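You operate a simulated robot arm through the tools that you are given. There is no shell and no other tool. Be economical: measure what you need, move in short steps, check, and stop when the job is done.

The job below is to be done with a simulated two-armed robot. You get a single attempt, and the scene is never put back.

TASK
Connect the green trainer's battery, red clamp first, then switch on and run the radiator fan.
Fine: Key to ON without starting the engine, blue switch to FAN ON. Leave the other controls and parts alone.
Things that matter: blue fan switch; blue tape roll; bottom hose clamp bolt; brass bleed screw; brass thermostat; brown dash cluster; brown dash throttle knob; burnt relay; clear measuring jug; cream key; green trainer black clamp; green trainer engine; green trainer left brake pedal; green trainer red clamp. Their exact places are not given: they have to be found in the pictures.

Only the result counts: the job must be done as asked and must still hold three seconds after the hand-in. Knocking over, shifting, dropping, spilling or breaking anything else fails it.

THE ROBOT
Two 7-joint arms with fingered hands on one trunk, on a base that drives. Base frame: it is fixed to the floor where the robot stands at the start and does not move with it; the origin is under the middle of the robot, x ahead of it, y to its left, z up. Units: m, degrees, N and s.
The left shoulder is at the start at [0.064, 0.174, 1.039], the right one opposite. With the tool pointing down near the work surface each hand reaches from about 0.1 to 0.34 m from the robot's upright axis, wherever it stands, measured 20 degrees to its own side. Places, roughly: blue fan switch [0.4, 0.2, 0.9]; bottom hose clamp bolt [1, 1.1, 0.7]; brass bleed screw [0.8, 0.6, 1.2]; brass thermostat [1.25, 1, 0.75]; brown dash cluster [0.7, 0.1, 1]; brown dash throttle knob [0.4, 0.3, 1]; burnt relay [1.25, 0.75, 0.75]; clear measuring jug [1.5, 0.75, 0.75]; cream key [0.8, -0.1, 0.9]; green trainer black clamp [0.8, 0.1, 0.5]; green trainer engine [1, 0.7, 0.7]; green trainer left brake pedal [0.2, 0.2, 0.1]; green trainer red clamp [0.9, 0, 0.5]; green trainer right brake pedal [0.9, -0.2, 0.1]; grey relay [1.25, 1, 0.75]; heater hose clamp bolt [1.2, 0.3, 0.8]. Payload 3.8 kg a hand.
The TCP of each hand is the grasp point between the finger pads, 0.026 m short of the fingertips. In the tool frame z runs along the fingers and y along their closing line. Largest opening 0.132 m; the body of the gripper starts 0.073 m behind the TCP. The gripper is a hand of 3 fingers: y runs from the thumb to the fingers, the wrist lies at [0, 0, -0.224] in the tool frame, and closing takes about 1.5 s.
Orientation is that of the tool frame in the base frame, as [roll, pitch, yaw] about the fixed x, y, z axes, in that order (R = Rz(yaw) Ry(pitch) Rx(roll)). With the fingers straight down and closing along the base's y, the tool's x points along the base's -x, its y along +y and its z along -z.

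THE INTERFACE
- The arms move only by the tool drive_tool. It takes "left_commands", "right_commands" or both (then of equal length, played together; a hand with none holds still); each is a list of rows, each a list of 3 entries, a list of its own where there are three numbers: the shift along the base's x, y, z in m, then the turn, a rotation vector about the base's x, y, z in rad, then the opening, from 0 (shut) to 1 (fully open). In form: [[[tx, ty, tz], [ax, ay, az], hand], ...]. A call has 1 to 10 rows; each row shifts and turns the commanded pose from where the row before left it. A row lasts 0.2 s, in which the tool goes at most 0.05 m and 8.6 degrees; a call with a longer step from one row to the next is refused whole, and so is a gripper value outside its range. Where a pose cannot be reached the arm comes as near as it can. A force on the tool above 40 N (or 10 N above the force at the start of the call, whichever is more), or a blocked arm, ends the call early, and 0.2 s more pass. The fingers move at their own pace (about 0.108 m/s each) and stop on an object; they squeeze with about 22 N. The grip force told is the motor's: it shows also when the fingers shut on nothing. Time passes only in rows, and 0.2 s behind the last, so rows that do not move let the fingers close. The reply holds the time, the measured pose of the TCP, the force on the tool along the base axes, the opening and the grip force, in the units named above and with some noise, with the torque about the TCP (base axes, N m) and any sound that the robot's microphone picked up, and new pictures: "pictures" is both (left out), scene, wrist or none (wrist: the cameras of the hands that moved).
- Cameras (640 x 400 px; columns grow to the right, rows downward): "scene" is now at [0.1743, 0.0059, 0.9611]; the picture's right is [0.08, -1.00, 0.00], its down [0.14, 0.01, -0.99] and it looks along [0.99, 0.08, 0.14] (base axes); focal length 214 px, centre (320, 200). "left" rides on the left gripper at [-0.062, 0.003, -0.092] in its tool frame; the picture's right is [-0.05, -1.00, 0.00], its down [0.83, -0.04, -0.56] and it looks along [0.55, -0.03, 0.83] (tool axes); focal length 230 px, centre (320, 200). "right" rides on the right gripper at [0.062, 0.003, -0.092] in its tool frame; the picture's right is [-0.05, 1.00, 0.00], its down [-0.83, -0.04, -0.56] and it looks along [-0.55, -0.03, 0.83] (tool axes); focal length 230 px, centre (320, 200).
- move_column(by): slides the trunk up (or, below 0, down) by that many m; the arms and the scene camera ride with it, the base frame stays. It gives what a move gives, with no picture.
- base_move(legs): drives the robot by 1 to 6 legs, each [ahead, left, turn to the left] in m, m and degrees, along the robot's own axes; the way and the turn of a leg run together, so that a leg with both is an arc; at most 1.5 m and 180 degrees a leg. The arms and the cameras ride along, it lands a little off, and it stops where it bumps. It gives what a move gives, and a new picture of the scene camera.
- set_grasp(shape, hand): the hand has 3 fingers and takes this shape, open, in about a second: jaw (thumb against the fingers, like two jaws); tri (thumb and two fingers); tip (a fingertip pinch); poke (one finger out to press); point (the index stretched); flat (the hand flat); cup (the hand cupped); fist (a fist). The gripper value then closes the fingers along that shape, each until it touches; the sizes above hold for jaw. It gives what a move gives, with no picture.
- head_to(pan, tilt): turns the head with the scene camera to pan (to the left, within 60 degrees either way) and tilt (down, from -29 to 69), counted from straight ahead of the robot. It gives what a move gives, and a new picture of the scene camera.
- locate(camera, pixels): for up to 12 pixels [column, row] of the newest picture of that camera ("zoom" is the newest enlarged one), the place [x, y, z] in the base frame of the surface seen there, good to about 0.002 m. It takes no simulated time.
- close_up(camera, box): a new picture of the part [left, top, right, bottom] of that camera's present view, enlarged. It takes no simulated time.
- finish_job(): hands the job in; it is judged then, once.

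Keep the steps short. Do not move on a guess: measure, check each grasp and each placing, and mend mistakes. In all there are 80 turns and 260 pictures (those below and enlarged ones count). Leave the grippers open and the arms clear of the work at the hand-in unless told otherwise, and finish with a single line.

The tools are called as name(argument=value, ...) on one line, values as JSON. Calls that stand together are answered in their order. drive_tool: Moves the arms, as the interface text tells. Its arguments: {"type":"object","properties":{"left_commands":{"type":"array","items":{"type":"array"}},"right_commands":{"type":"array","items":{"type":"array"}},"pictures":{"type":"string","enum":["both","scene","wrist","none"]}},"required":[]} The other tools are called the same way: move_column (by) slides the trunk up or down; set_grasp (shape, hand) gives the hand a shape; base_move (legs) drives the base; head_to (pan, tilt) turns the head that bears the scene camera; locate (camera, pixels) gives the place of the surface under pixels of a picture; close_up (camera, box) takes an enlarged picture of a part of a camera's view; finish_job () hands the job in.

At the start:

```text
clock: 0.0
left_ee_pos: [0.5452, 0.2683, 1.1632]
left_orientation: [-180.0, 0.0, -179.9]
left_ft_force: [0.1, -1.4, -0.3]
left_moment: [0.02, -0.02, 0.01]
left_grip_width: 0.1319
left_gripper_force: 0.0
left_shape: jaw
right_ee_pos: [0.3549, -0.1092, 1.1039]
right_orientation: [180.0, 0.0, 179.9]
right_ft_force: [-1.0, -0.6, -0.5]
right_moment: [-0.01, 0.02, 0.0]
right_grip_width: 0.132
right_gripper_force: 0.1
right_shape: jaw
trunk travel left (down, up): [-0.35, 0.132]
robot x, y, heading: [-0.001, -0.0041, -0.1]
head pan, tilt: [4.5, -8.3]
```

scene: 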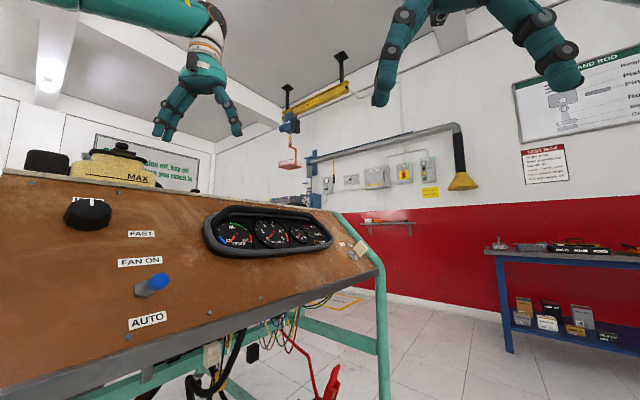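
right: 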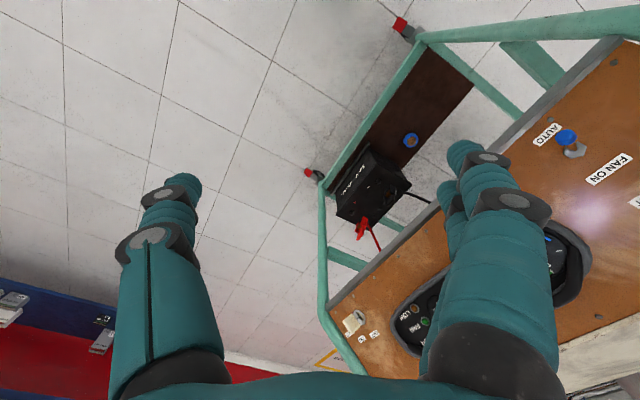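
left: 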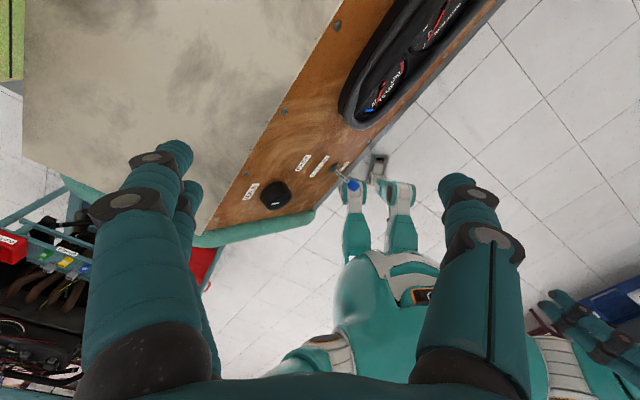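

The dash panel is close ahead of me, and a red clamp is hanging low near pixel (330,385). I'll tilt the head down to see the battery.

head_to(pan=-10, tilt=40)

close_up(camera="right", box=[300, 100, 500, 360])

```text
clock: 1.2
left_ee_pos: [0.5445, 0.2681, 1.1637]
left_orientation: [180.0, 0.1, 180.0]
left_ft_force: [0.7, 0.8, 0.3]
left_moment: [0.04, 0.01, -0.01]
left_grip_width: 0.1319
left_gripper_force: 0.1
left_shape: jaw
right_ee_pos: [0.3552, -0.1101, 1.103]
right_orientation: [-180.0, -0.1, 179.9]
right_ft_force: [0.2, -0.2, -0.5]
right_moment: [0.0, 0.0, -0.02]
right_grip_width: 0.1319
right_gripper_force: 0.0
right_shape: jaw
trunk travel left (down, up): [-0.35, 0.132]
robot x, y, heading: [0.0004, -0.0002, -0.1]
head pan, tilt: [-10.0, 40.0]
```

scene: 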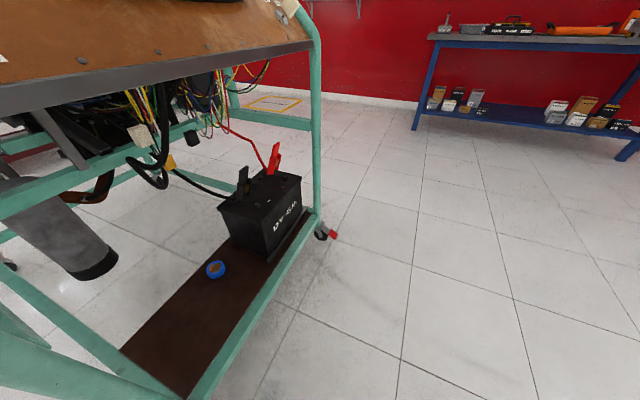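

```text
1.54 times, centred on (400, 230) of right
```

zoom: 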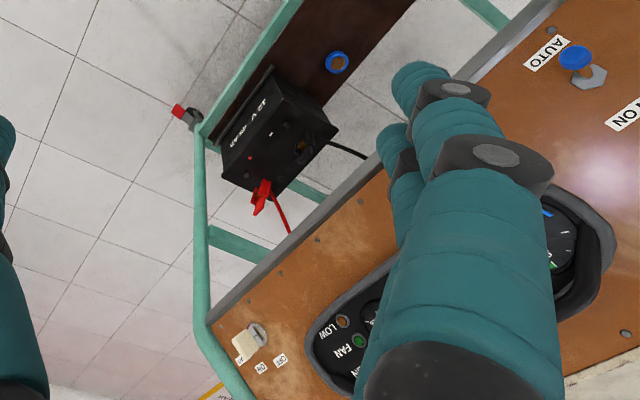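

The battery is visible with a red and a black clamp near its top. I'll zoom in on it.

close_up(camera="scene", box=[200, 120, 340, 260])

locate(camera="scene", pixels=[[274, 150], [271, 165], [242, 172], [242, 190], [267, 208], [300, 178], [240, 240], [215, 270], [270, 255], [310, 100], [316, 180], [300, 45]])

```text
2.86 times, centred on (270, 190) of scene
```

zoom: 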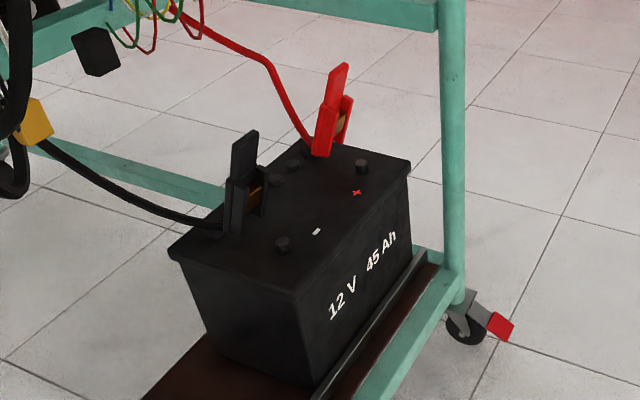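

```text
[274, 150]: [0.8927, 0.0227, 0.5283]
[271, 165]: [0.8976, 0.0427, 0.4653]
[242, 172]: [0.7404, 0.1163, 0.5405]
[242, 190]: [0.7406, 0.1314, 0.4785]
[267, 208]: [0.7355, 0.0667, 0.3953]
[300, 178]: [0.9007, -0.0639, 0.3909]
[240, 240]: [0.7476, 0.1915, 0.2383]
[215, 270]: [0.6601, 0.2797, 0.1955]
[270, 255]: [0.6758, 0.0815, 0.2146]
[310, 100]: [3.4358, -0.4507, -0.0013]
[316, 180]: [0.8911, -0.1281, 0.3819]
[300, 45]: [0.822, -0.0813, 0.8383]
```

Both clamps rest on the battery top beside their posts. I'll measure the posts, the marks and the clamps in the zoom.

locate(camera="zoom", pixels=[[362, 163], [362, 170], [282, 240], [282, 248], [318, 232], [356, 192], [333, 100], [321, 140], [246, 150], [238, 215], [292, 165], [345, 110]])

locate(camera="scene", pixels=[[240, 60], [272, 52], [310, 40], [150, 73], [60, 100], [10, 112], [282, 10], [319, 120], [318, 60], [245, 108], [300, 124], [225, 134]])

close_up(camera="scene", box=[220, 130, 300, 210])

```text
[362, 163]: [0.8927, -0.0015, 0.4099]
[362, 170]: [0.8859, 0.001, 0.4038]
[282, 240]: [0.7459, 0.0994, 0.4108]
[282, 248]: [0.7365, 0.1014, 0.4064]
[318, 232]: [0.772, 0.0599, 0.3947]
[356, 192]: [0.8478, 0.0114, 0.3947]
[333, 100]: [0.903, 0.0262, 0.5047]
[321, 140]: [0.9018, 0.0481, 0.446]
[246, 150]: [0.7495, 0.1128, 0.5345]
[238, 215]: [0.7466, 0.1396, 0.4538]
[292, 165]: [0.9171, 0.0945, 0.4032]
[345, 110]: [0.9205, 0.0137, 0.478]
```

```text
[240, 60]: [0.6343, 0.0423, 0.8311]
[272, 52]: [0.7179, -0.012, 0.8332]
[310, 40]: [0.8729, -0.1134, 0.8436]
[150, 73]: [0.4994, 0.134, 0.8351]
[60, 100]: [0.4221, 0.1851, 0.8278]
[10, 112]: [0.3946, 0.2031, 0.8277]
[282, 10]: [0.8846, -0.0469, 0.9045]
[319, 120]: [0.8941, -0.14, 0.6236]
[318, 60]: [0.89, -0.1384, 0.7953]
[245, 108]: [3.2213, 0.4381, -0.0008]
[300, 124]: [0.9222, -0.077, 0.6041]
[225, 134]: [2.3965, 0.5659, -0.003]
```

```text
5.00 times, centred on (260, 170) of scene
```

zoom: 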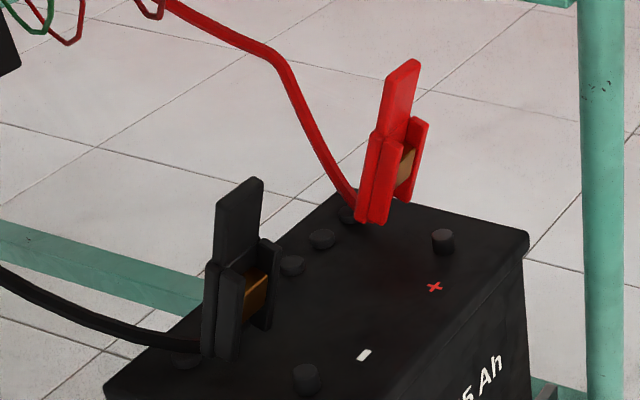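

Reading so far: the dash front runs along (0.83,-0.56), so the trainer's front faces heading about 56°. Both clamps stand beside their posts, about 0.03 m further in. First I'll pull the left arm back off the trainer, before driving.

drive_tool(left_commands=[[[-0.03, 0, 0.03], [0, 0, 0], 1], [[-0.04, 0, 0.01], [0, 0, 0], 1], [[-0.045, 0, 0], [0, 0, 0], 1], [[-0.045, 0, 0], [0, 0, 0], 1], [[-0.045, 0, 0], [0, 0, 0], 1], [[-0.045, 0, 0], [0, 0, 0], 1]], pictures="none")

```text
clock: 2.6
left_ee_pos: [0.3037, 0.2456, 1.1636]
left_orientation: [-179.8, 0.1, -179.9]
left_ft_force: [0.7, 0.2, -1.2]
left_moment: [-0.02, -0.02, -0.01]
left_grip_width: 0.1321
left_gripper_force: 0.0
left_shape: jaw
left hand out of reach, approached as far as the arm can: row 3, 4, 5, 6
right_ee_pos: [0.3553, -0.1096, 1.1035]
right_orientation: [-180.0, 0.2, 180.0]
right_ft_force: [0.0, -0.4, 1.2]
right_moment: [0.01, 0.04, -0.01]
right_grip_width: 0.1319
right_gripper_force: 0.2
right_shape: jaw
trunk travel left (down, up): [-0.35, 0.132]
robot x, y, heading: [-0.0005, -0.0002, 0.2]
head pan, tilt: [-10.0, 40.0]
```

The left hand is back at x=0.30. Now I'll back off a little, turn to face the trainer's front, then slide right toward the battery.

base_move(legs=[[-0.05, -0.08, 0], [0, 0, 56], [0, -0.55, 0]])

head_to(pan=0, tilt=35)

```text
clock: 11.3
left_ee_pos: [0.371, 0.0045, 1.1626]
left_orientation: [-179.8, 0.1, -124.8]
left_ft_force: [-0.5, 1.3, 0.0]
left_moment: [-0.02, 0.01, 0.0]
left_grip_width: 0.132
left_gripper_force: 0.0
left_shape: jaw
right_ee_pos: [0.6944, -0.1561, 1.1036]
right_orientation: [179.9, 0.0, -124.7]
right_ft_force: [-0.5, -0.8, -0.9]
right_moment: [0.0, -0.04, -0.05]
right_grip_width: 0.1319
right_gripper_force: 0.1
right_shape: jaw
trunk travel left (down, up): [-0.35, 0.132]
robot x, y, heading: [0.4005, -0.3852, 55.3]
head pan, tilt: [-10.0, 40.0]
```

scene: 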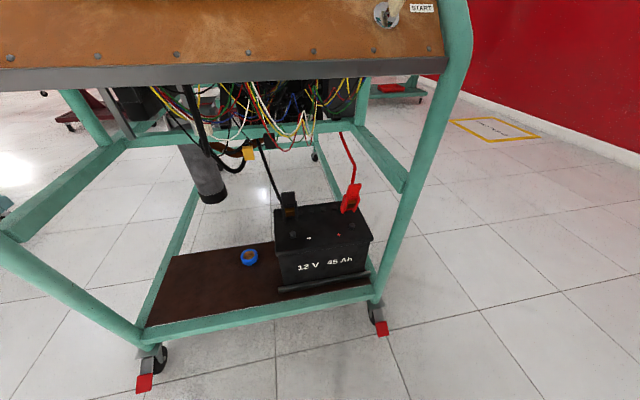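

```text
clock: 12.0
left_ee_pos: [0.3723, 0.0025, 1.1633]
left_orientation: [-180.0, 0.1, -124.6]
left_ft_force: [-0.4, -0.3, 0.0]
left_moment: [0.0, 0.02, 0.02]
left_grip_width: 0.1318
left_gripper_force: 0.0
left_shape: jaw
right_ee_pos: [0.6923, -0.1558, 1.1042]
right_orientation: [180.0, 0.1, -124.8]
right_ft_force: [-0.1, 0.5, -0.1]
right_moment: [-0.01, 0.01, -0.01]
right_grip_width: 0.132
right_gripper_force: 0.0
right_shape: jaw
trunk travel left (down, up): [-0.35, 0.132]
robot x, y, heading: [0.3967, -0.3889, 55.2]
head pan, tilt: [0.0, 35.0]
```

scene: 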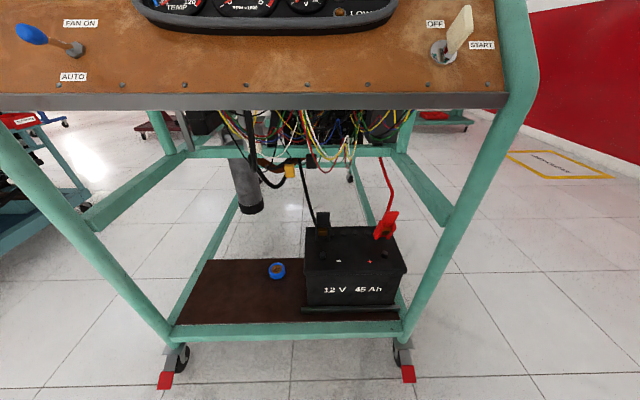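

I now face the front squarely and the way to the battery is open below the dash. I'll lower the trunk and look closer.

move_column(by=-0.3)

head_to(pan=-15, tilt=20)

close_up(camera="scene", box=[240, 160, 360, 280])

```text
clock: 15.2
left_ee_pos: [0.4254, 0.0793, 0.7823]
left_orientation: [-179.5, -16.5, -124.9]
left_ft_force: [-8.2, -13.1, 7.6]
left_moment: [1.71, -1.01, -0.07]
left_grip_width: 0.1318
left_gripper_force: 0.1
left_shape: jaw
right_ee_pos: [0.6909, -0.1586, 0.8043]
right_orientation: [180.0, 0.3, -124.7]
right_ft_force: [-0.8, -0.3, -0.5]
right_moment: [0.03, 0.0, -0.01]
right_grip_width: 0.1319
right_gripper_force: 0.1
right_shape: jaw
trunk travel left (down, up): [-0.05, 0.431]
robot x, y, heading: [0.3968, -0.386, 55.6]
head pan, tilt: [0.0, 35.0]
stopped: the force on the tool passed its limit at 41 N (the readings are from after the stop); the commanded pose is now the measured one
```

```text
clock: 15.9
left_ee_pos: [0.4267, 0.0804, 0.7806]
left_orientation: [-179.4, -16.4, -124.8]
left_ft_force: [-10.7, -20.2, 11.9]
left_moment: [2.61, -1.53, -0.14]
left_grip_width: 0.1319
left_gripper_force: 0.0
left_shape: jaw
right_ee_pos: [0.6916, -0.1585, 0.8045]
right_orientation: [179.8, 0.1, -124.7]
right_ft_force: [-0.2, 0.7, -0.3]
right_moment: [0.0, 0.0, 0.0]
right_grip_width: 0.1318
right_gripper_force: 0.0
right_shape: jaw
trunk travel left (down, up): [-0.05, 0.431]
robot x, y, heading: [0.4004, -0.389, 55.3]
head pan, tilt: [-15.0, 20.0]
```

scene: 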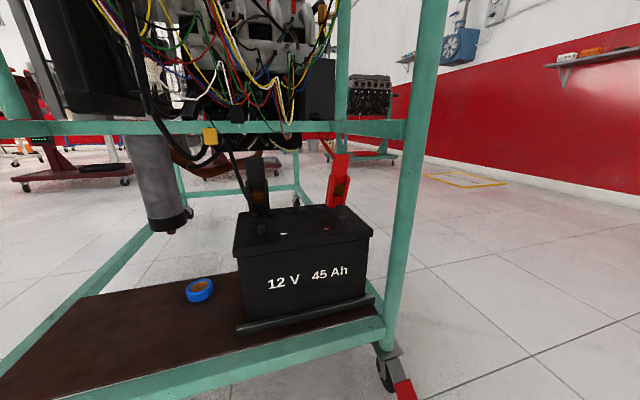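

```text
3.33 times, centred on (300, 220) of scene
```

zoom: 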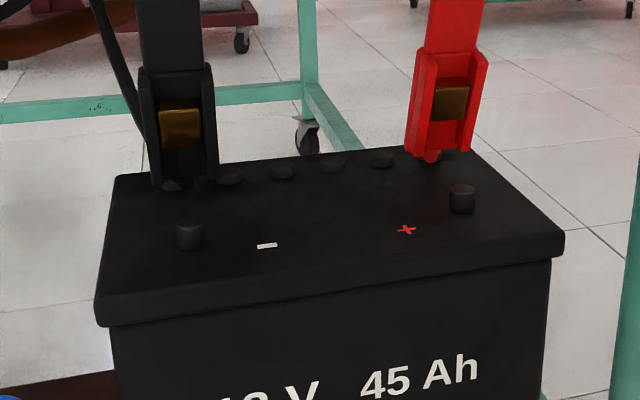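

The left hand reads about 25 N pushing it back and up, so it's touching something, probably the dash edge. I'll pull it straight back and slightly up and look.

drive_tool(left_commands=[[[-0.011, -0.017, 0.005], [0, 0, 0], 1], [[-0.017, -0.025, 0.01], [0, 0, 0], 1], [[-0.017, -0.025, 0.0], [0, 0, 0], 1]], pictures="wrist")

```text
clock: 16.7
left_ee_pos: [0.3862, 0.0137, 0.7895]
left_orientation: [-179.5, -16.8, -124.7]
left_ft_force: [-0.3, 0.2, -0.3]
left_moment: [0.02, -0.01, -0.03]
left_grip_width: 0.1319
left_gripper_force: 0.0
left_shape: jaw
left hand out of reach, approached as far as the arm can: row 2
right_ee_pos: [0.6927, -0.1555, 0.8041]
right_orientation: [179.9, 0.0, -124.7]
right_ft_force: [-0.6, -0.4, -0.4]
right_moment: [0.0, 0.01, -0.02]
right_grip_width: 0.1318
right_gripper_force: 0.2
right_shape: jaw
trunk travel left (down, up): [-0.05, 0.431]
robot x, y, heading: [0.3992, -0.3881, 55.4]
head pan, tilt: [-15.0, 20.0]
```

left: 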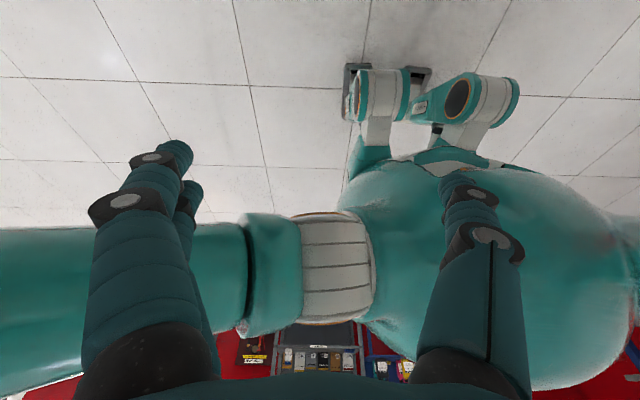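

The left hand is free, with force near zero. Next I'll measure the clamps and posts in a fresh zoom and look at the red one closely.

close_up(camera="scene", box=[300, 140, 380, 220])

close_up(camera="scene", box=[220, 140, 380, 240])

locate(camera="zoom", pixels=[[480, 90], [456, 160], [500, 160], [520, 160], [472, 245], [496, 300], [486, 205], [156, 120], [120, 190], [192, 190], [170, 355], [145, 270]])

```text
5.00 times, centred on (340, 180) of scene
```

zoom: 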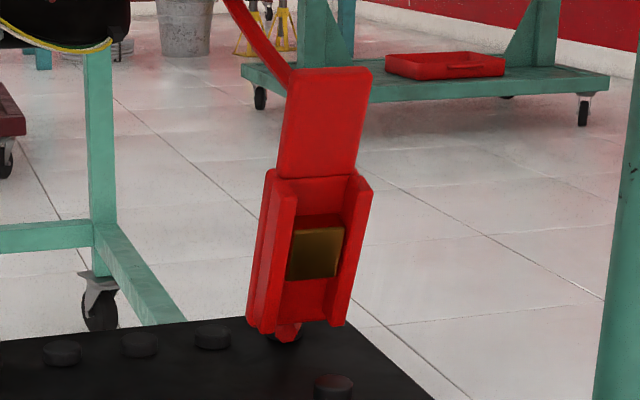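

```text
4.00 times, centred on (300, 190) of scene
```

zoom: 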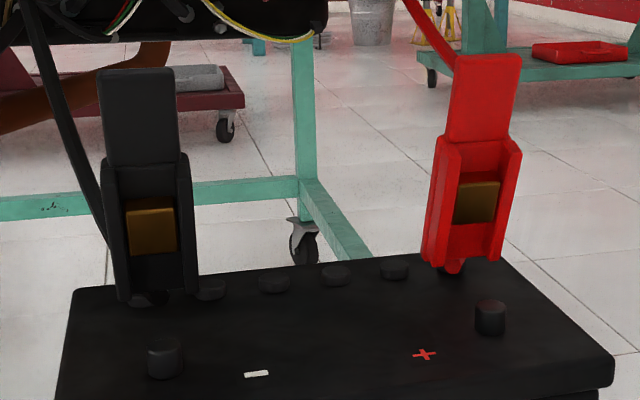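

```text
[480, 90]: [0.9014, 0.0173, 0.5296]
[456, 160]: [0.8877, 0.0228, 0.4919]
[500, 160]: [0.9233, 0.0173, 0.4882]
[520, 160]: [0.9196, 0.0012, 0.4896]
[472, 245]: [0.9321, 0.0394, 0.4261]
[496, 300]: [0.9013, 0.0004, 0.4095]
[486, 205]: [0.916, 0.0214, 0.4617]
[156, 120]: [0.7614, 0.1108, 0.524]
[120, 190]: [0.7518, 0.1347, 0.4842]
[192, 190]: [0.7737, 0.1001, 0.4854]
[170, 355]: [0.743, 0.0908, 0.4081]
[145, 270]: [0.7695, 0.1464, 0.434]
```

The red clamp's rails centre at about (0.912,0.024,0.485), sides facing along the dash direction, so it can be gripped from the front with the fingers either side. I'll swing the right hand from pointing down to pointing forward while lowering it in front of the trainer.

drive_tool(right_commands=[[[0.0047, 0.0018, -0.04], [0.1161, -0.0776, 0], 0.6], [[0.0047, 0.0018, -0.04], [0.1161, -0.0776, 0], 0.6], [[0.0127, 0.0107, -0.035], [0.1161, -0.0776, 0], 0.6], [[0.0127, 0.0107, -0.035], [0.1161, -0.0776, 0], 0.6], [[0.0127, 0.0107, -0.035], [0.1161, -0.0776, 0], 0.6]], pictures="scene")

```text
clock: 17.9
left_ee_pos: [0.3858, 0.0155, 0.7896]
left_orientation: [-179.5, -16.7, -124.7]
left_ft_force: [-0.5, -0.6, -0.7]
left_moment: [0.0, 0.0, 0.01]
left_grip_width: 0.1319
left_gripper_force: 0.0
left_shape: jaw
right_ee_pos: [0.7063, -0.1479, 0.7143]
right_orientation: [179.5, 18.2, -124.7]
right_ft_force: [0.1, 0.6, -0.3]
right_moment: [-0.02, 0.01, 0.0]
right_grip_width: 0.0797
right_gripper_force: 0.0
right_shape: jaw
right hand out of reach, approached as far as the arm can: row 3, 4, 5
trunk travel left (down, up): [-0.05, 0.431]
robot x, y, heading: [0.4005, -0.3897, 55.1]
head pan, tilt: [-15.0, 20.0]
```

scene: 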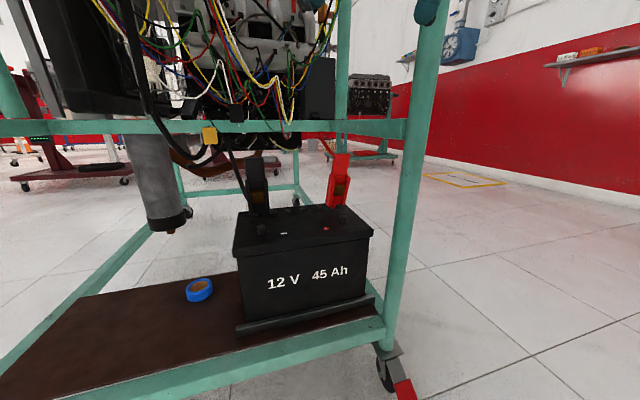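

The arm is too folded to turn the hand that close. I'll back the base off 0.12 m so the arm can stretch forward.

base_move(legs=[[-0.12, 0, 0]])

drive_tool(right_commands=[[[0.0222, 0.0333, -0.02], [0, 0, 0], 0.6], [[0.0222, 0.0333, -0.02], [0.1161, -0.0776, 0], 0.6], [[0.0222, 0.0333, -0.02], [0.1161, -0.0776, 0], 0.6], [[0.0111, 0.0166, -0.03], [0.1161, -0.0776, 0], 0.6], [[0, 0, -0.035], [0.1161, -0.0776, 0], 0.6], [[0, 0, -0.035], [0.1161, -0.0776, 0], 0.6]], pictures="scene")

```text
clock: 19.2
left_ee_pos: [0.3184, -0.0846, 0.7903]
left_orientation: [-179.4, -16.7, -124.8]
left_ft_force: [0.4, -0.1, -0.3]
left_moment: [0.0, -0.02, 0.0]
left_grip_width: 0.1317
left_gripper_force: 0.1
left_shape: jaw
right_ee_pos: [0.6383, -0.2487, 0.7147]
right_orientation: [179.6, 18.1, -124.8]
right_ft_force: [0.5, 0.5, -1.0]
right_moment: [0.01, 0.0, 0.02]
right_grip_width: 0.0797
right_gripper_force: 0.0
right_shape: jaw
trunk travel left (down, up): [-0.05, 0.431]
robot x, y, heading: [0.3317, -0.4849, 55.4]
head pan, tilt: [-15.0, 20.0]
```

scene: 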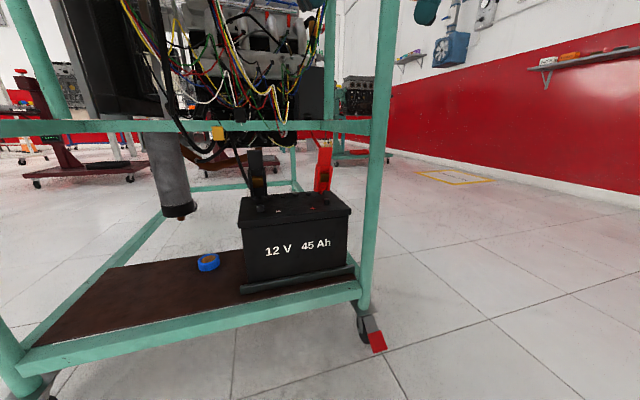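

```text
clock: 20.6
left_ee_pos: [0.3172, -0.086, 0.7891]
left_orientation: [-179.5, -16.8, -124.8]
left_ft_force: [0.4, -0.3, 0.6]
left_moment: [0.03, 0.0, 0.01]
left_grip_width: 0.1321
left_gripper_force: 0.1
left_shape: jaw
right_ee_pos: [0.7176, -0.0838, 0.5681]
right_orientation: [178.6, 55.3, -125.5]
right_ft_force: [-0.8, 0.5, -0.2]
right_moment: [-0.02, -0.01, 0.03]
right_grip_width: 0.0798
right_gripper_force: 0.0
right_shape: jaw
right hand out of reach, approached as far as the arm can: row 4, 5, 6
trunk travel left (down, up): [-0.05, 0.431]
robot x, y, heading: [0.3308, -0.485, 55.1]
head pan, tilt: [-15.0, 20.0]
```

scene: 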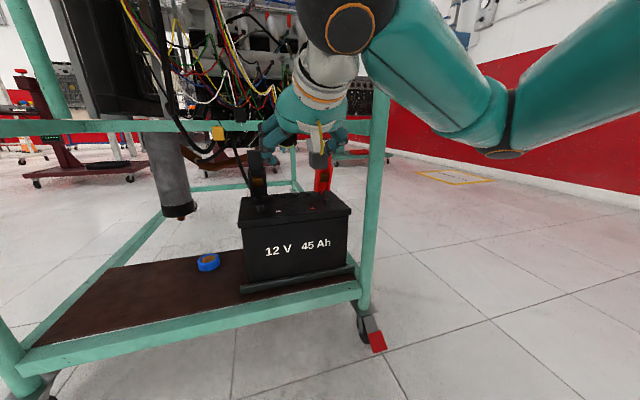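

Still at the arm's folded limit, at 55° tilt. I'll stretch toward the pre-grasp point (front of battery, z≈0.51) with a yaw to the right.

drive_tool(right_commands=[[[0.022, 0.008, -0.015], [0, 0, -0.1], 0.6], [[0.022, 0.008, -0.015], [0, 0, -0.1], 0.6], [[0.0222, 0.0133, -0.015], [0.058, -0.0388, -0.1], 0.6], [[0.016, 0.02, -0.01], [0.1, -0.0776, 0], 0.6]])

```text
clock: 21.6
left_ee_pos: [0.3186, -0.0854, 0.7898]
left_orientation: [-179.5, -16.7, -124.8]
left_ft_force: [-0.2, -0.1, -0.6]
left_moment: [-0.03, -0.02, 0.0]
left_grip_width: 0.1316
left_gripper_force: 0.0
left_shape: jaw
right_ee_pos: [0.7988, -0.0347, 0.5119]
right_orientation: [170.0, 68.8, -150.4]
right_ft_force: [-0.3, 0.0, 0.1]
right_moment: [-0.02, 0.03, 0.02]
right_grip_width: 0.0797
right_gripper_force: 0.1
right_shape: jaw
trunk travel left (down, up): [-0.05, 0.431]
robot x, y, heading: [0.3288, -0.4863, 55.4]
head pan, tilt: [-15.0, 20.0]
```

scene: 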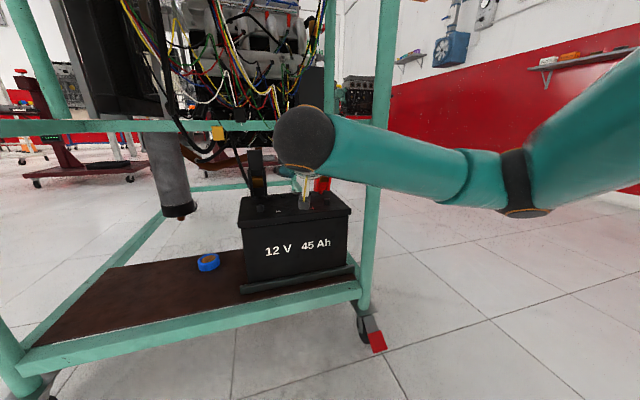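
right: 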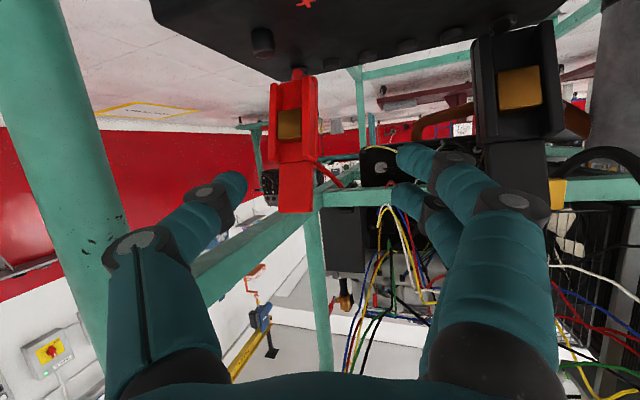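

The right hand now points at the red clamp, which sits between the open fingers in the wrist view. I'll measure it from here.

locate(camera="right", pixels=[[275, 120], [311, 120], [275, 150], [310, 150], [290, 125], [295, 205], [283, 195], [308, 195], [298, 75], [264, 42], [262, 28], [290, 100]])

close_up(camera="right", box=[220, 10, 380, 220])

```text
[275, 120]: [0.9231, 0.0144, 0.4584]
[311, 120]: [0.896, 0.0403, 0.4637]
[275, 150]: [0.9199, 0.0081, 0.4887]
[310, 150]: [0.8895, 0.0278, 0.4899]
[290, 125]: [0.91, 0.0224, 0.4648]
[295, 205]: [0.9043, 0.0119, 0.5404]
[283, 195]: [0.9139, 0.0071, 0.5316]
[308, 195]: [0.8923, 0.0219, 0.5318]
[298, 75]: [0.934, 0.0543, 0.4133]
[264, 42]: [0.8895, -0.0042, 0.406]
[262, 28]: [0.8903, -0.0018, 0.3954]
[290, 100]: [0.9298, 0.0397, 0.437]
```

```text
1.90 times, centred on (300, 115) of right
```

zoom: 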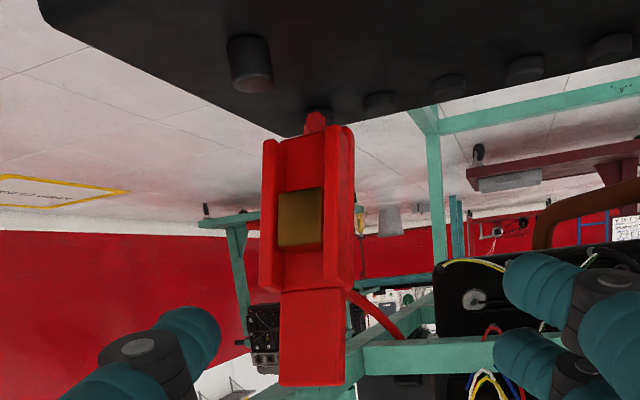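

The clamp leans toward me by about 22°, which matches my tool's tilt. I'll shift sideways to line up, then advance part of the way.

drive_tool(right_commands=[[[0.0149, -0.0184, 0.015], [0, 0, 0], 0.6], [[0.0326, 0.0272, -0.0152], [0, 0, 0], 0.6], [[0.0326, 0.0272, -0.0152], [0, 0, 0], 0.6]])

close_up(camera="scene", box=[220, 100, 400, 220])

```text
clock: 22.4
left_ee_pos: [0.3173, -0.0855, 0.7893]
left_orientation: [-179.5, -16.8, -124.8]
left_ft_force: [-0.3, -0.8, -0.2]
left_moment: [-0.02, 0.04, 0.0]
left_grip_width: 0.1318
left_gripper_force: 0.0
left_shape: jaw
right_ee_pos: [0.8852, 0.0053, 0.4977]
right_orientation: [170.1, 68.7, -150.3]
right_ft_force: [-0.4, 0.5, -0.3]
right_moment: [-0.01, -0.03, 0.01]
right_grip_width: 0.0797
right_gripper_force: 0.0
right_shape: jaw
trunk travel left (down, up): [-0.05, 0.431]
robot x, y, heading: [0.3302, -0.4864, 55.3]
head pan, tilt: [-15.0, 20.0]
```

scene: 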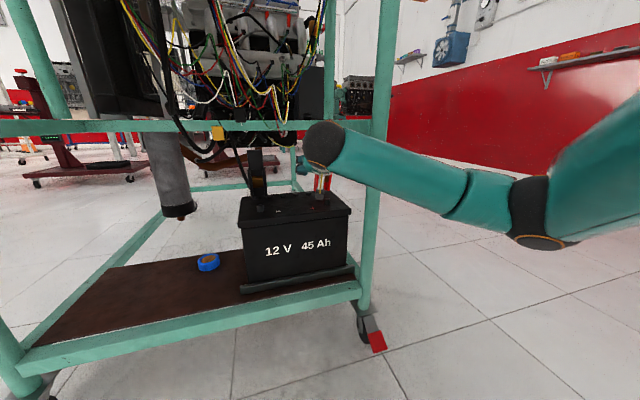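
right: 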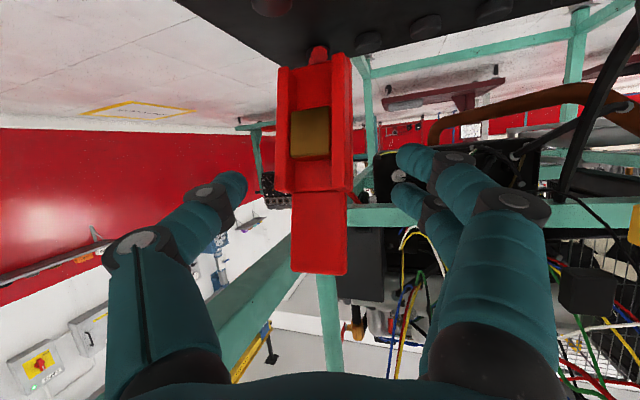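

```text
3.33 times, centred on (310, 160) of scene
```

zoom: 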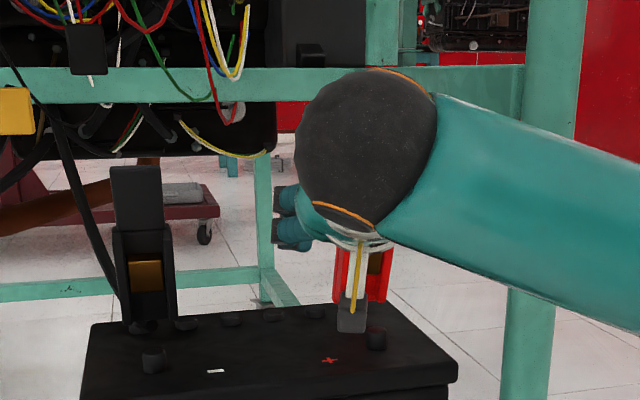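

Lined up: the clamp lies between the fingertips. I'll advance the last 4 cm and close.

drive_tool(right_commands=[[[0.0262, 0.0231, -0.016], [0, 0, 0], 0.6], [[0, 0, 0], [0, 0, 0], 0.3], [[0, 0, 0], [0, 0, 0], 0], [[0, 0, 0], [0, 0, 0], 0], [[0, 0, 0], [0, 0, 0], 0], [[0, 0, 0], [0, 0, 0], 0]])

```text
clock: 23.8
left_ee_pos: [0.3188, -0.0852, 0.7898]
left_orientation: [-179.5, -16.8, -124.8]
left_ft_force: [0.0, -0.9, -0.7]
left_moment: [0.0, -0.01, -0.03]
left_grip_width: 0.1319
left_gripper_force: 0.1
left_shape: jaw
right_ee_pos: [0.9103, 0.0281, 0.4812]
right_orientation: [170.3, 68.7, -150.3]
right_ft_force: [3.4, 0.2, -2.9]
right_moment: [0.05, 0.1, -0.08]
right_grip_width: 0.0337
right_gripper_force: 22.3
right_shape: jaw
trunk travel left (down, up): [-0.05, 0.431]
robot x, y, heading: [0.3329, -0.4864, 55.3]
head pan, tilt: [-15.0, 20.0]
```

scene: 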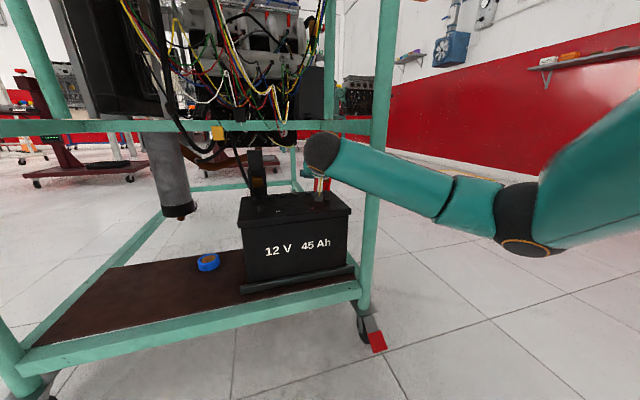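
right: 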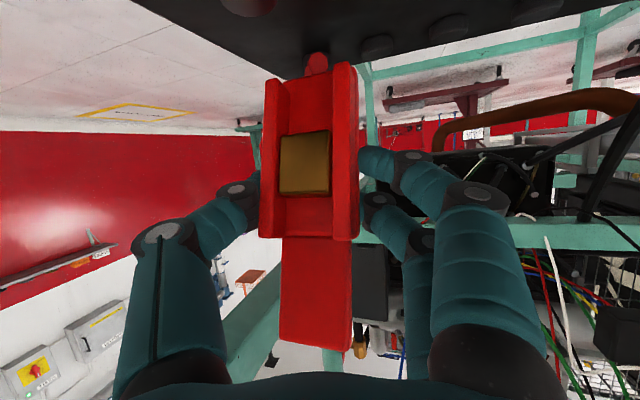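

The clamp is gripped (0.034 m, 22 N). I'll lift it 5 cm and move it toward the post a bit, then look.

drive_tool(right_commands=[[[0, 0, 0.02], [0, 0, 0], 0], [[0, 0, 0.02], [0, 0, 0], 0], [[0, 0, 0.01], [0, 0, 0], 0]])

close_up(camera="scene", box=[270, 110, 390, 220])

locate(camera="right", pixels=[[300, 170], [315, 60], [350, 90], [270, 100], [320, 300], [245, 5]])

```text
clock: 24.6
left_ee_pos: [0.3194, -0.0856, 0.7897]
left_orientation: [-179.5, -16.9, -124.8]
left_ft_force: [0.1, -0.4, -0.4]
left_moment: [-0.01, 0.02, -0.01]
left_grip_width: 0.1318
left_gripper_force: 0.0
left_shape: jaw
right_ee_pos: [0.912, 0.0288, 0.5306]
right_orientation: [170.4, 68.6, -150.3]
right_ft_force: [15.4, -5.8, -10.1]
right_moment: [0.19, 0.09, 0.3]
right_grip_width: 0.0218
right_gripper_force: 22.0
right_shape: jaw
trunk travel left (down, up): [-0.05, 0.431]
robot x, y, heading: [0.3329, -0.4843, 55.0]
head pan, tilt: [-15.0, 20.0]
```

scene: 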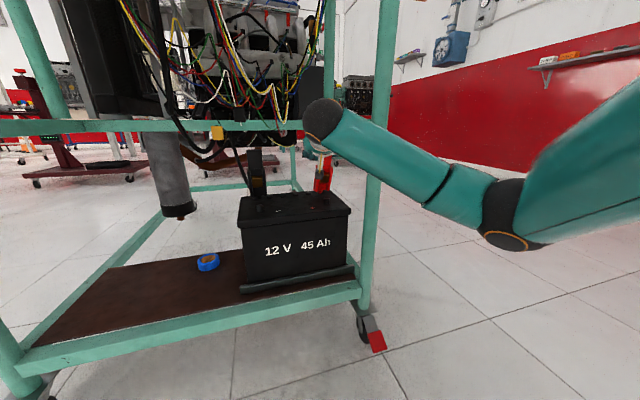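
right: 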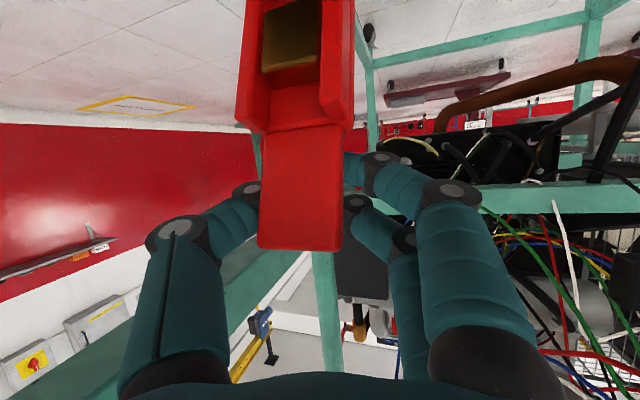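

```text
3.64 times, centred on (330, 165) of scene
```

zoom: 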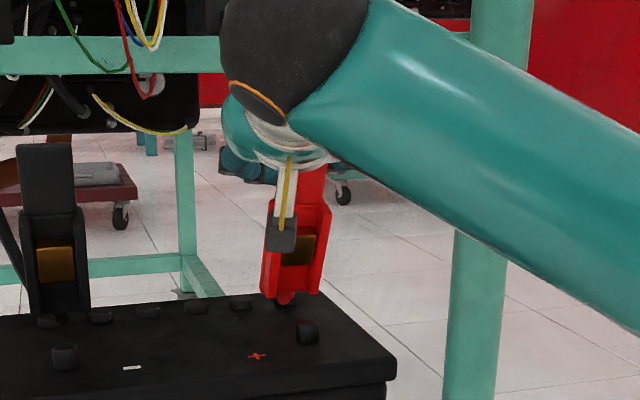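

```text
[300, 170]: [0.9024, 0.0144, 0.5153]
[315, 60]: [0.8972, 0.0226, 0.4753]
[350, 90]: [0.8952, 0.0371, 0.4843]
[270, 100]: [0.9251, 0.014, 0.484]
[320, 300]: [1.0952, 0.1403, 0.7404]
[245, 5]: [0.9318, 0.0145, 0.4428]
```

The fingers slid up the clamp instead of lifting it (width is now 0.022). I'll open and see where the clamp is.

drive_tool(right_commands=[[[0, 0, 0], [0, 0, 0], 0.3], [[0, 0, 0], [0, 0, 0], 0.6], [[0, 0, 0], [0, 0, 0], 0.6]], pictures="wrist")

locate(camera="right", pixels=[[300, 170], [270, 180], [335, 180], [268, 230], [335, 235], [245, 100], [350, 90], [290, 40], [300, 10], [245, 20], [350, 20]])

close_up(camera="scene", box=[290, 130, 370, 210])

```text
clock: 25.4
left_ee_pos: [0.317, -0.0856, 0.7895]
left_orientation: [-179.5, -16.8, -124.8]
left_ft_force: [1.0, 0.2, 0.5]
left_moment: [0.0, -0.02, 0.01]
left_grip_width: 0.132
left_gripper_force: 0.1
left_shape: jaw
right_ee_pos: [0.9088, 0.0296, 0.5324]
right_orientation: [169.8, 68.8, -150.4]
right_ft_force: [-0.8, 0.5, 0.0]
right_moment: [0.03, -0.01, 0.05]
right_grip_width: 0.0785
right_gripper_force: 0.0
right_shape: jaw
trunk travel left (down, up): [-0.05, 0.431]
robot x, y, heading: [0.3286, -0.4882, 55.3]
head pan, tilt: [-15.0, 20.0]
```

right: 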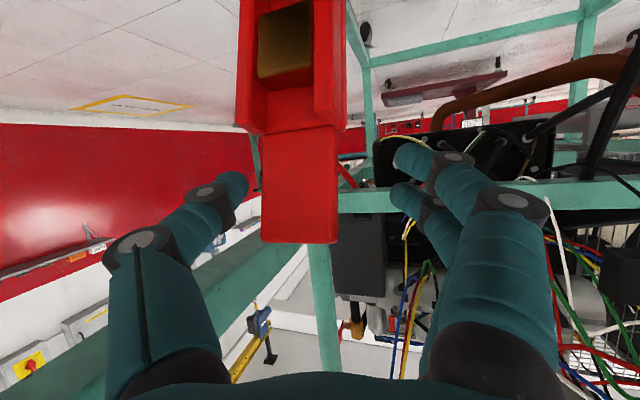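

```text
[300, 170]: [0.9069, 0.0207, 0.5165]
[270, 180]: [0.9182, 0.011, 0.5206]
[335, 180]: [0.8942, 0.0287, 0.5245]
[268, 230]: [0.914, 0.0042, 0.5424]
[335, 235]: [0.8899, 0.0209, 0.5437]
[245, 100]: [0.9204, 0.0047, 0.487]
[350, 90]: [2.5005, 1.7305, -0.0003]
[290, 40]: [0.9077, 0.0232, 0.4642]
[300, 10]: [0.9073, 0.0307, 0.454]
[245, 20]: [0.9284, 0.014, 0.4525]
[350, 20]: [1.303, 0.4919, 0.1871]
```

```text
5.00 times, centred on (330, 170) of scene
```

zoom: 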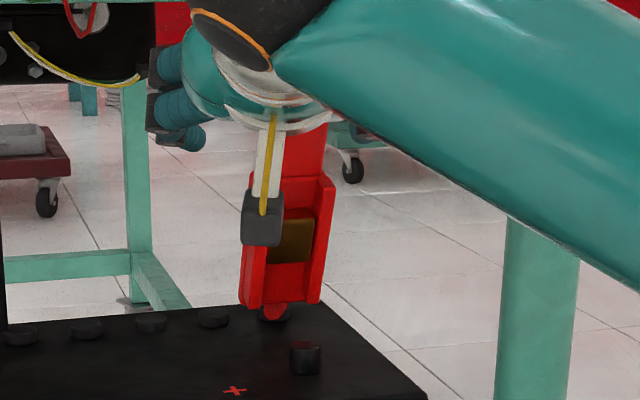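

The clamp is still parked, its tip on the rear edge of the battery, and the fingers are now around its upper lever (handle). I'll grip the handle a bit lower, without lifting, and read the force.

drive_tool(right_commands=[[[-0.002, -0.003, -0.01], [0, 0, 0], 0.4], [[0, 0, 0], [0, 0, 0], 0], [[0, 0, 0], [0, 0, 0], 0], [[0, 0, 0], [0, 0, 0], 0], [[0, 0, 0], [0, 0, 0], 0], [[0, 0, 0], [0, 0, 0], 0]], pictures="wrist")

drive_tool(right_commands=[[[0, 0, 0.005], [0, 0, 0], 0], [[0, 0, 0.005], [0, 0, 0], 0]], pictures="wrist")

```text
clock: 26.8
left_ee_pos: [0.3184, -0.0854, 0.7892]
left_orientation: [-179.6, -16.8, -124.7]
left_ft_force: [0.2, -0.1, -0.4]
left_moment: [0.02, -0.01, 0.02]
left_grip_width: 0.1321
left_gripper_force: 0.0
left_shape: jaw
right_ee_pos: [0.9086, 0.0246, 0.5222]
right_orientation: [170.1, 68.8, -150.5]
right_ft_force: [15.5, -8.9, 2.1]
right_moment: [0.06, -0.1, -0.15]
right_grip_width: 0.0132
right_gripper_force: 22.0
right_shape: jaw
trunk travel left (down, up): [-0.05, 0.431]
robot x, y, heading: [0.3321, -0.4883, 55.2]
head pan, tilt: [-15.0, 20.0]
```

right: 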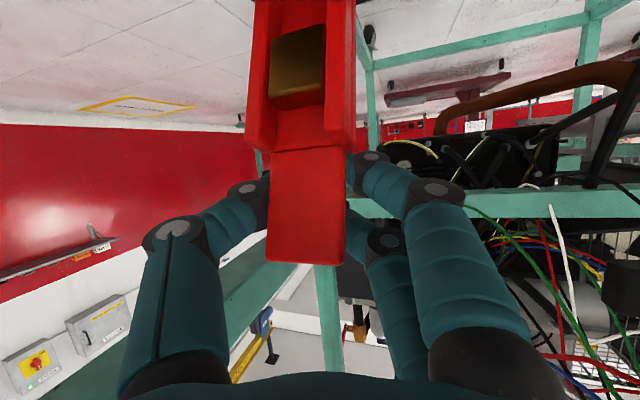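

```text
clock: 27.4
left_ee_pos: [0.3194, -0.0844, 0.789]
left_orientation: [-179.6, -16.8, -124.9]
left_ft_force: [0.6, 0.2, 0.1]
left_moment: [0.01, 0.0, -0.01]
left_grip_width: 0.1318
left_gripper_force: 0.2
left_shape: jaw
right_ee_pos: [0.908, 0.0245, 0.5273]
right_orientation: [170.7, 68.2, -149.8]
right_ft_force: [20.9, -6.6, -12.4]
right_moment: [0.21, 0.09, 0.05]
right_grip_width: 0.0124
right_gripper_force: 21.8
right_shape: jaw
trunk travel left (down, up): [-0.05, 0.431]
robot x, y, heading: [0.3317, -0.4864, 55.1]
head pan, tilt: [-15.0, 20.0]
```

right: 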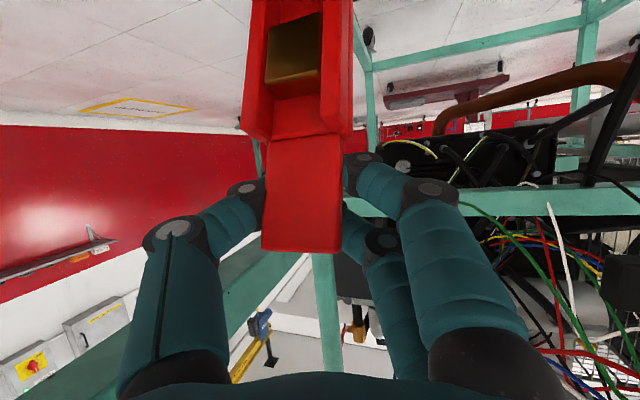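

A width of 0.012 means the fingertips met behind the lever, around something thin, so that wasn't a real grip. I'll open, back out 5 cm, and look at the clamp closely again from here.

drive_tool(right_commands=[[[0, 0, -0.005], [0, 0, 0], 0.4], [[0, 0, 0], [0, 0, 0], 0.6], [[-0.02, -0.02, 0.01], [0, 0, 0], 0.6], [[-0.025, -0.022, 0.012], [0, 0, 0.0], 0.6]], pictures="wrist")

close_up(camera="right", box=[230, 0, 390, 250])

close_up(camera="scene", box=[230, 130, 350, 220])

```text
clock: 28.4
left_ee_pos: [0.3168, -0.085, 0.7901]
left_orientation: [-179.5, -16.8, -124.8]
left_ft_force: [-0.8, 0.2, 0.4]
left_moment: [-0.02, 0.0, 0.02]
left_grip_width: 0.132
left_gripper_force: 0.0
left_shape: jaw
right_ee_pos: [0.8581, -0.0164, 0.5512]
right_orientation: [169.9, 68.8, -150.4]
right_ft_force: [-0.8, -0.1, 0.3]
right_moment: [0.0, -0.01, -0.01]
right_grip_width: 0.0788
right_gripper_force: 0.1
right_shape: jaw
trunk travel left (down, up): [-0.05, 0.431]
robot x, y, heading: [0.3326, -0.4859, 55.2]
head pan, tilt: [-15.0, 20.0]
```

right: 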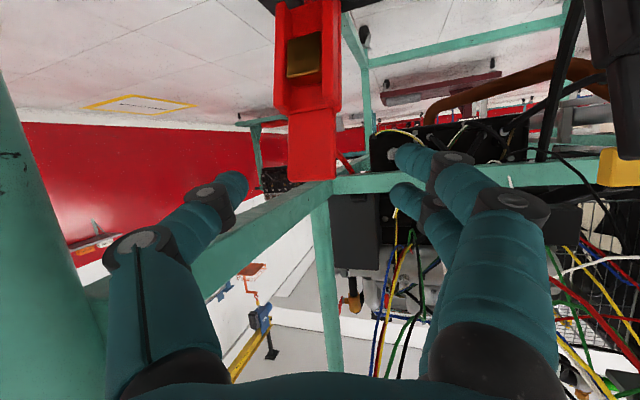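

```text
1.60 times, centred on (310, 125) of right
```

zoom: 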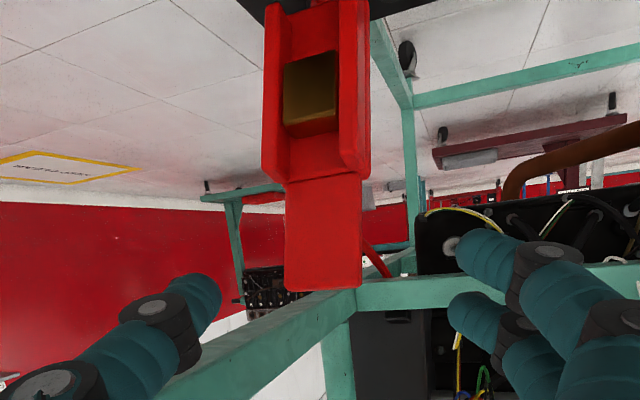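

```text
4.44 times, centred on (290, 175) of scene
```

zoom: 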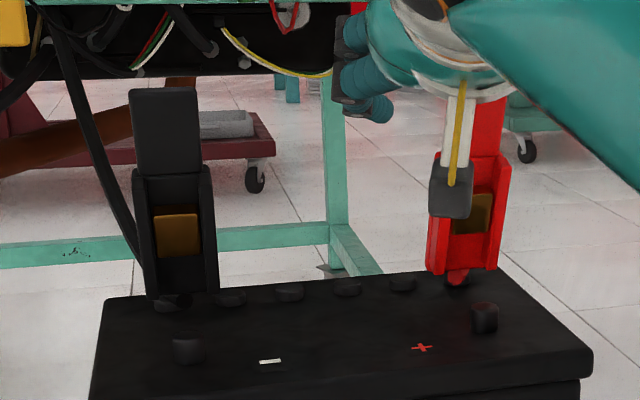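

The clamps stand with their tips on the end caps. My earlier grip was high, at the junction of rails and lever. I'll re-approach lower (z≈0.466, gold height), straighter in yaw, before squeezing again.

drive_tool(right_commands=[[[0, 0, -0.03], [0, 0, 0.14], 0.6], [[0.016, 0.012, -0.03], [0, 0, 0], 0.6], [[0.02, 0.0185, -0.0125], [0, 0, 0], 0.6], [[0.0201, 0.0185, -0.0125], [0, 0, 0], 0.6]])

```text
clock: 29.4
left_ee_pos: [0.3173, -0.0851, 0.7891]
left_orientation: [-179.5, -16.9, -124.8]
left_ft_force: [0.5, -0.1, -0.3]
left_moment: [-0.04, 0.02, -0.01]
left_grip_width: 0.1319
left_gripper_force: 0.0
left_shape: jaw
right_ee_pos: [0.9175, 0.0319, 0.4649]
right_orientation: [170.2, 68.6, -142.3]
right_ft_force: [0.6, 0.3, 1.1]
right_moment: [0.03, 0.01, 0.01]
right_grip_width: 0.0788
right_gripper_force: 0.1
right_shape: jaw
trunk travel left (down, up): [-0.05, 0.431]
robot x, y, heading: [0.3338, -0.4864, 55.3]
head pan, tilt: [-15.0, 20.0]
```

scene: 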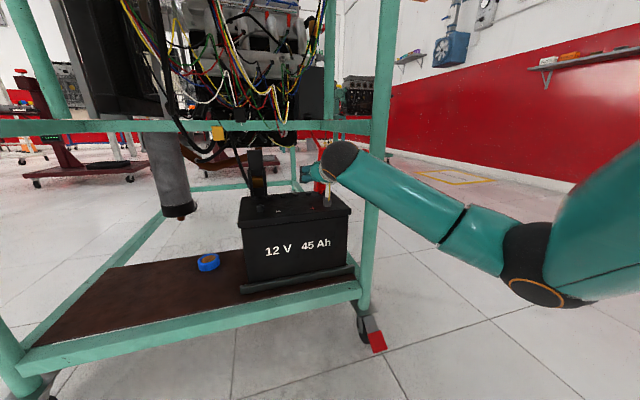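
right: 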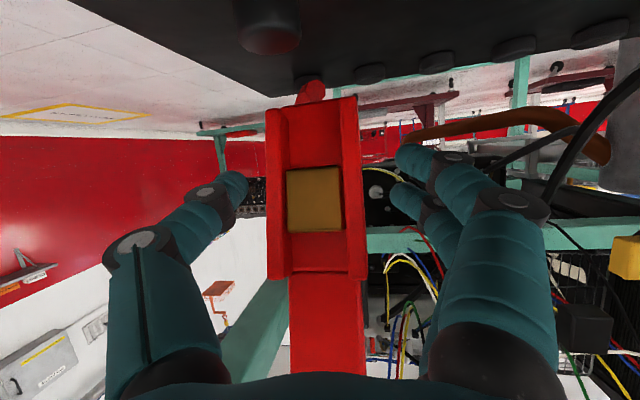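

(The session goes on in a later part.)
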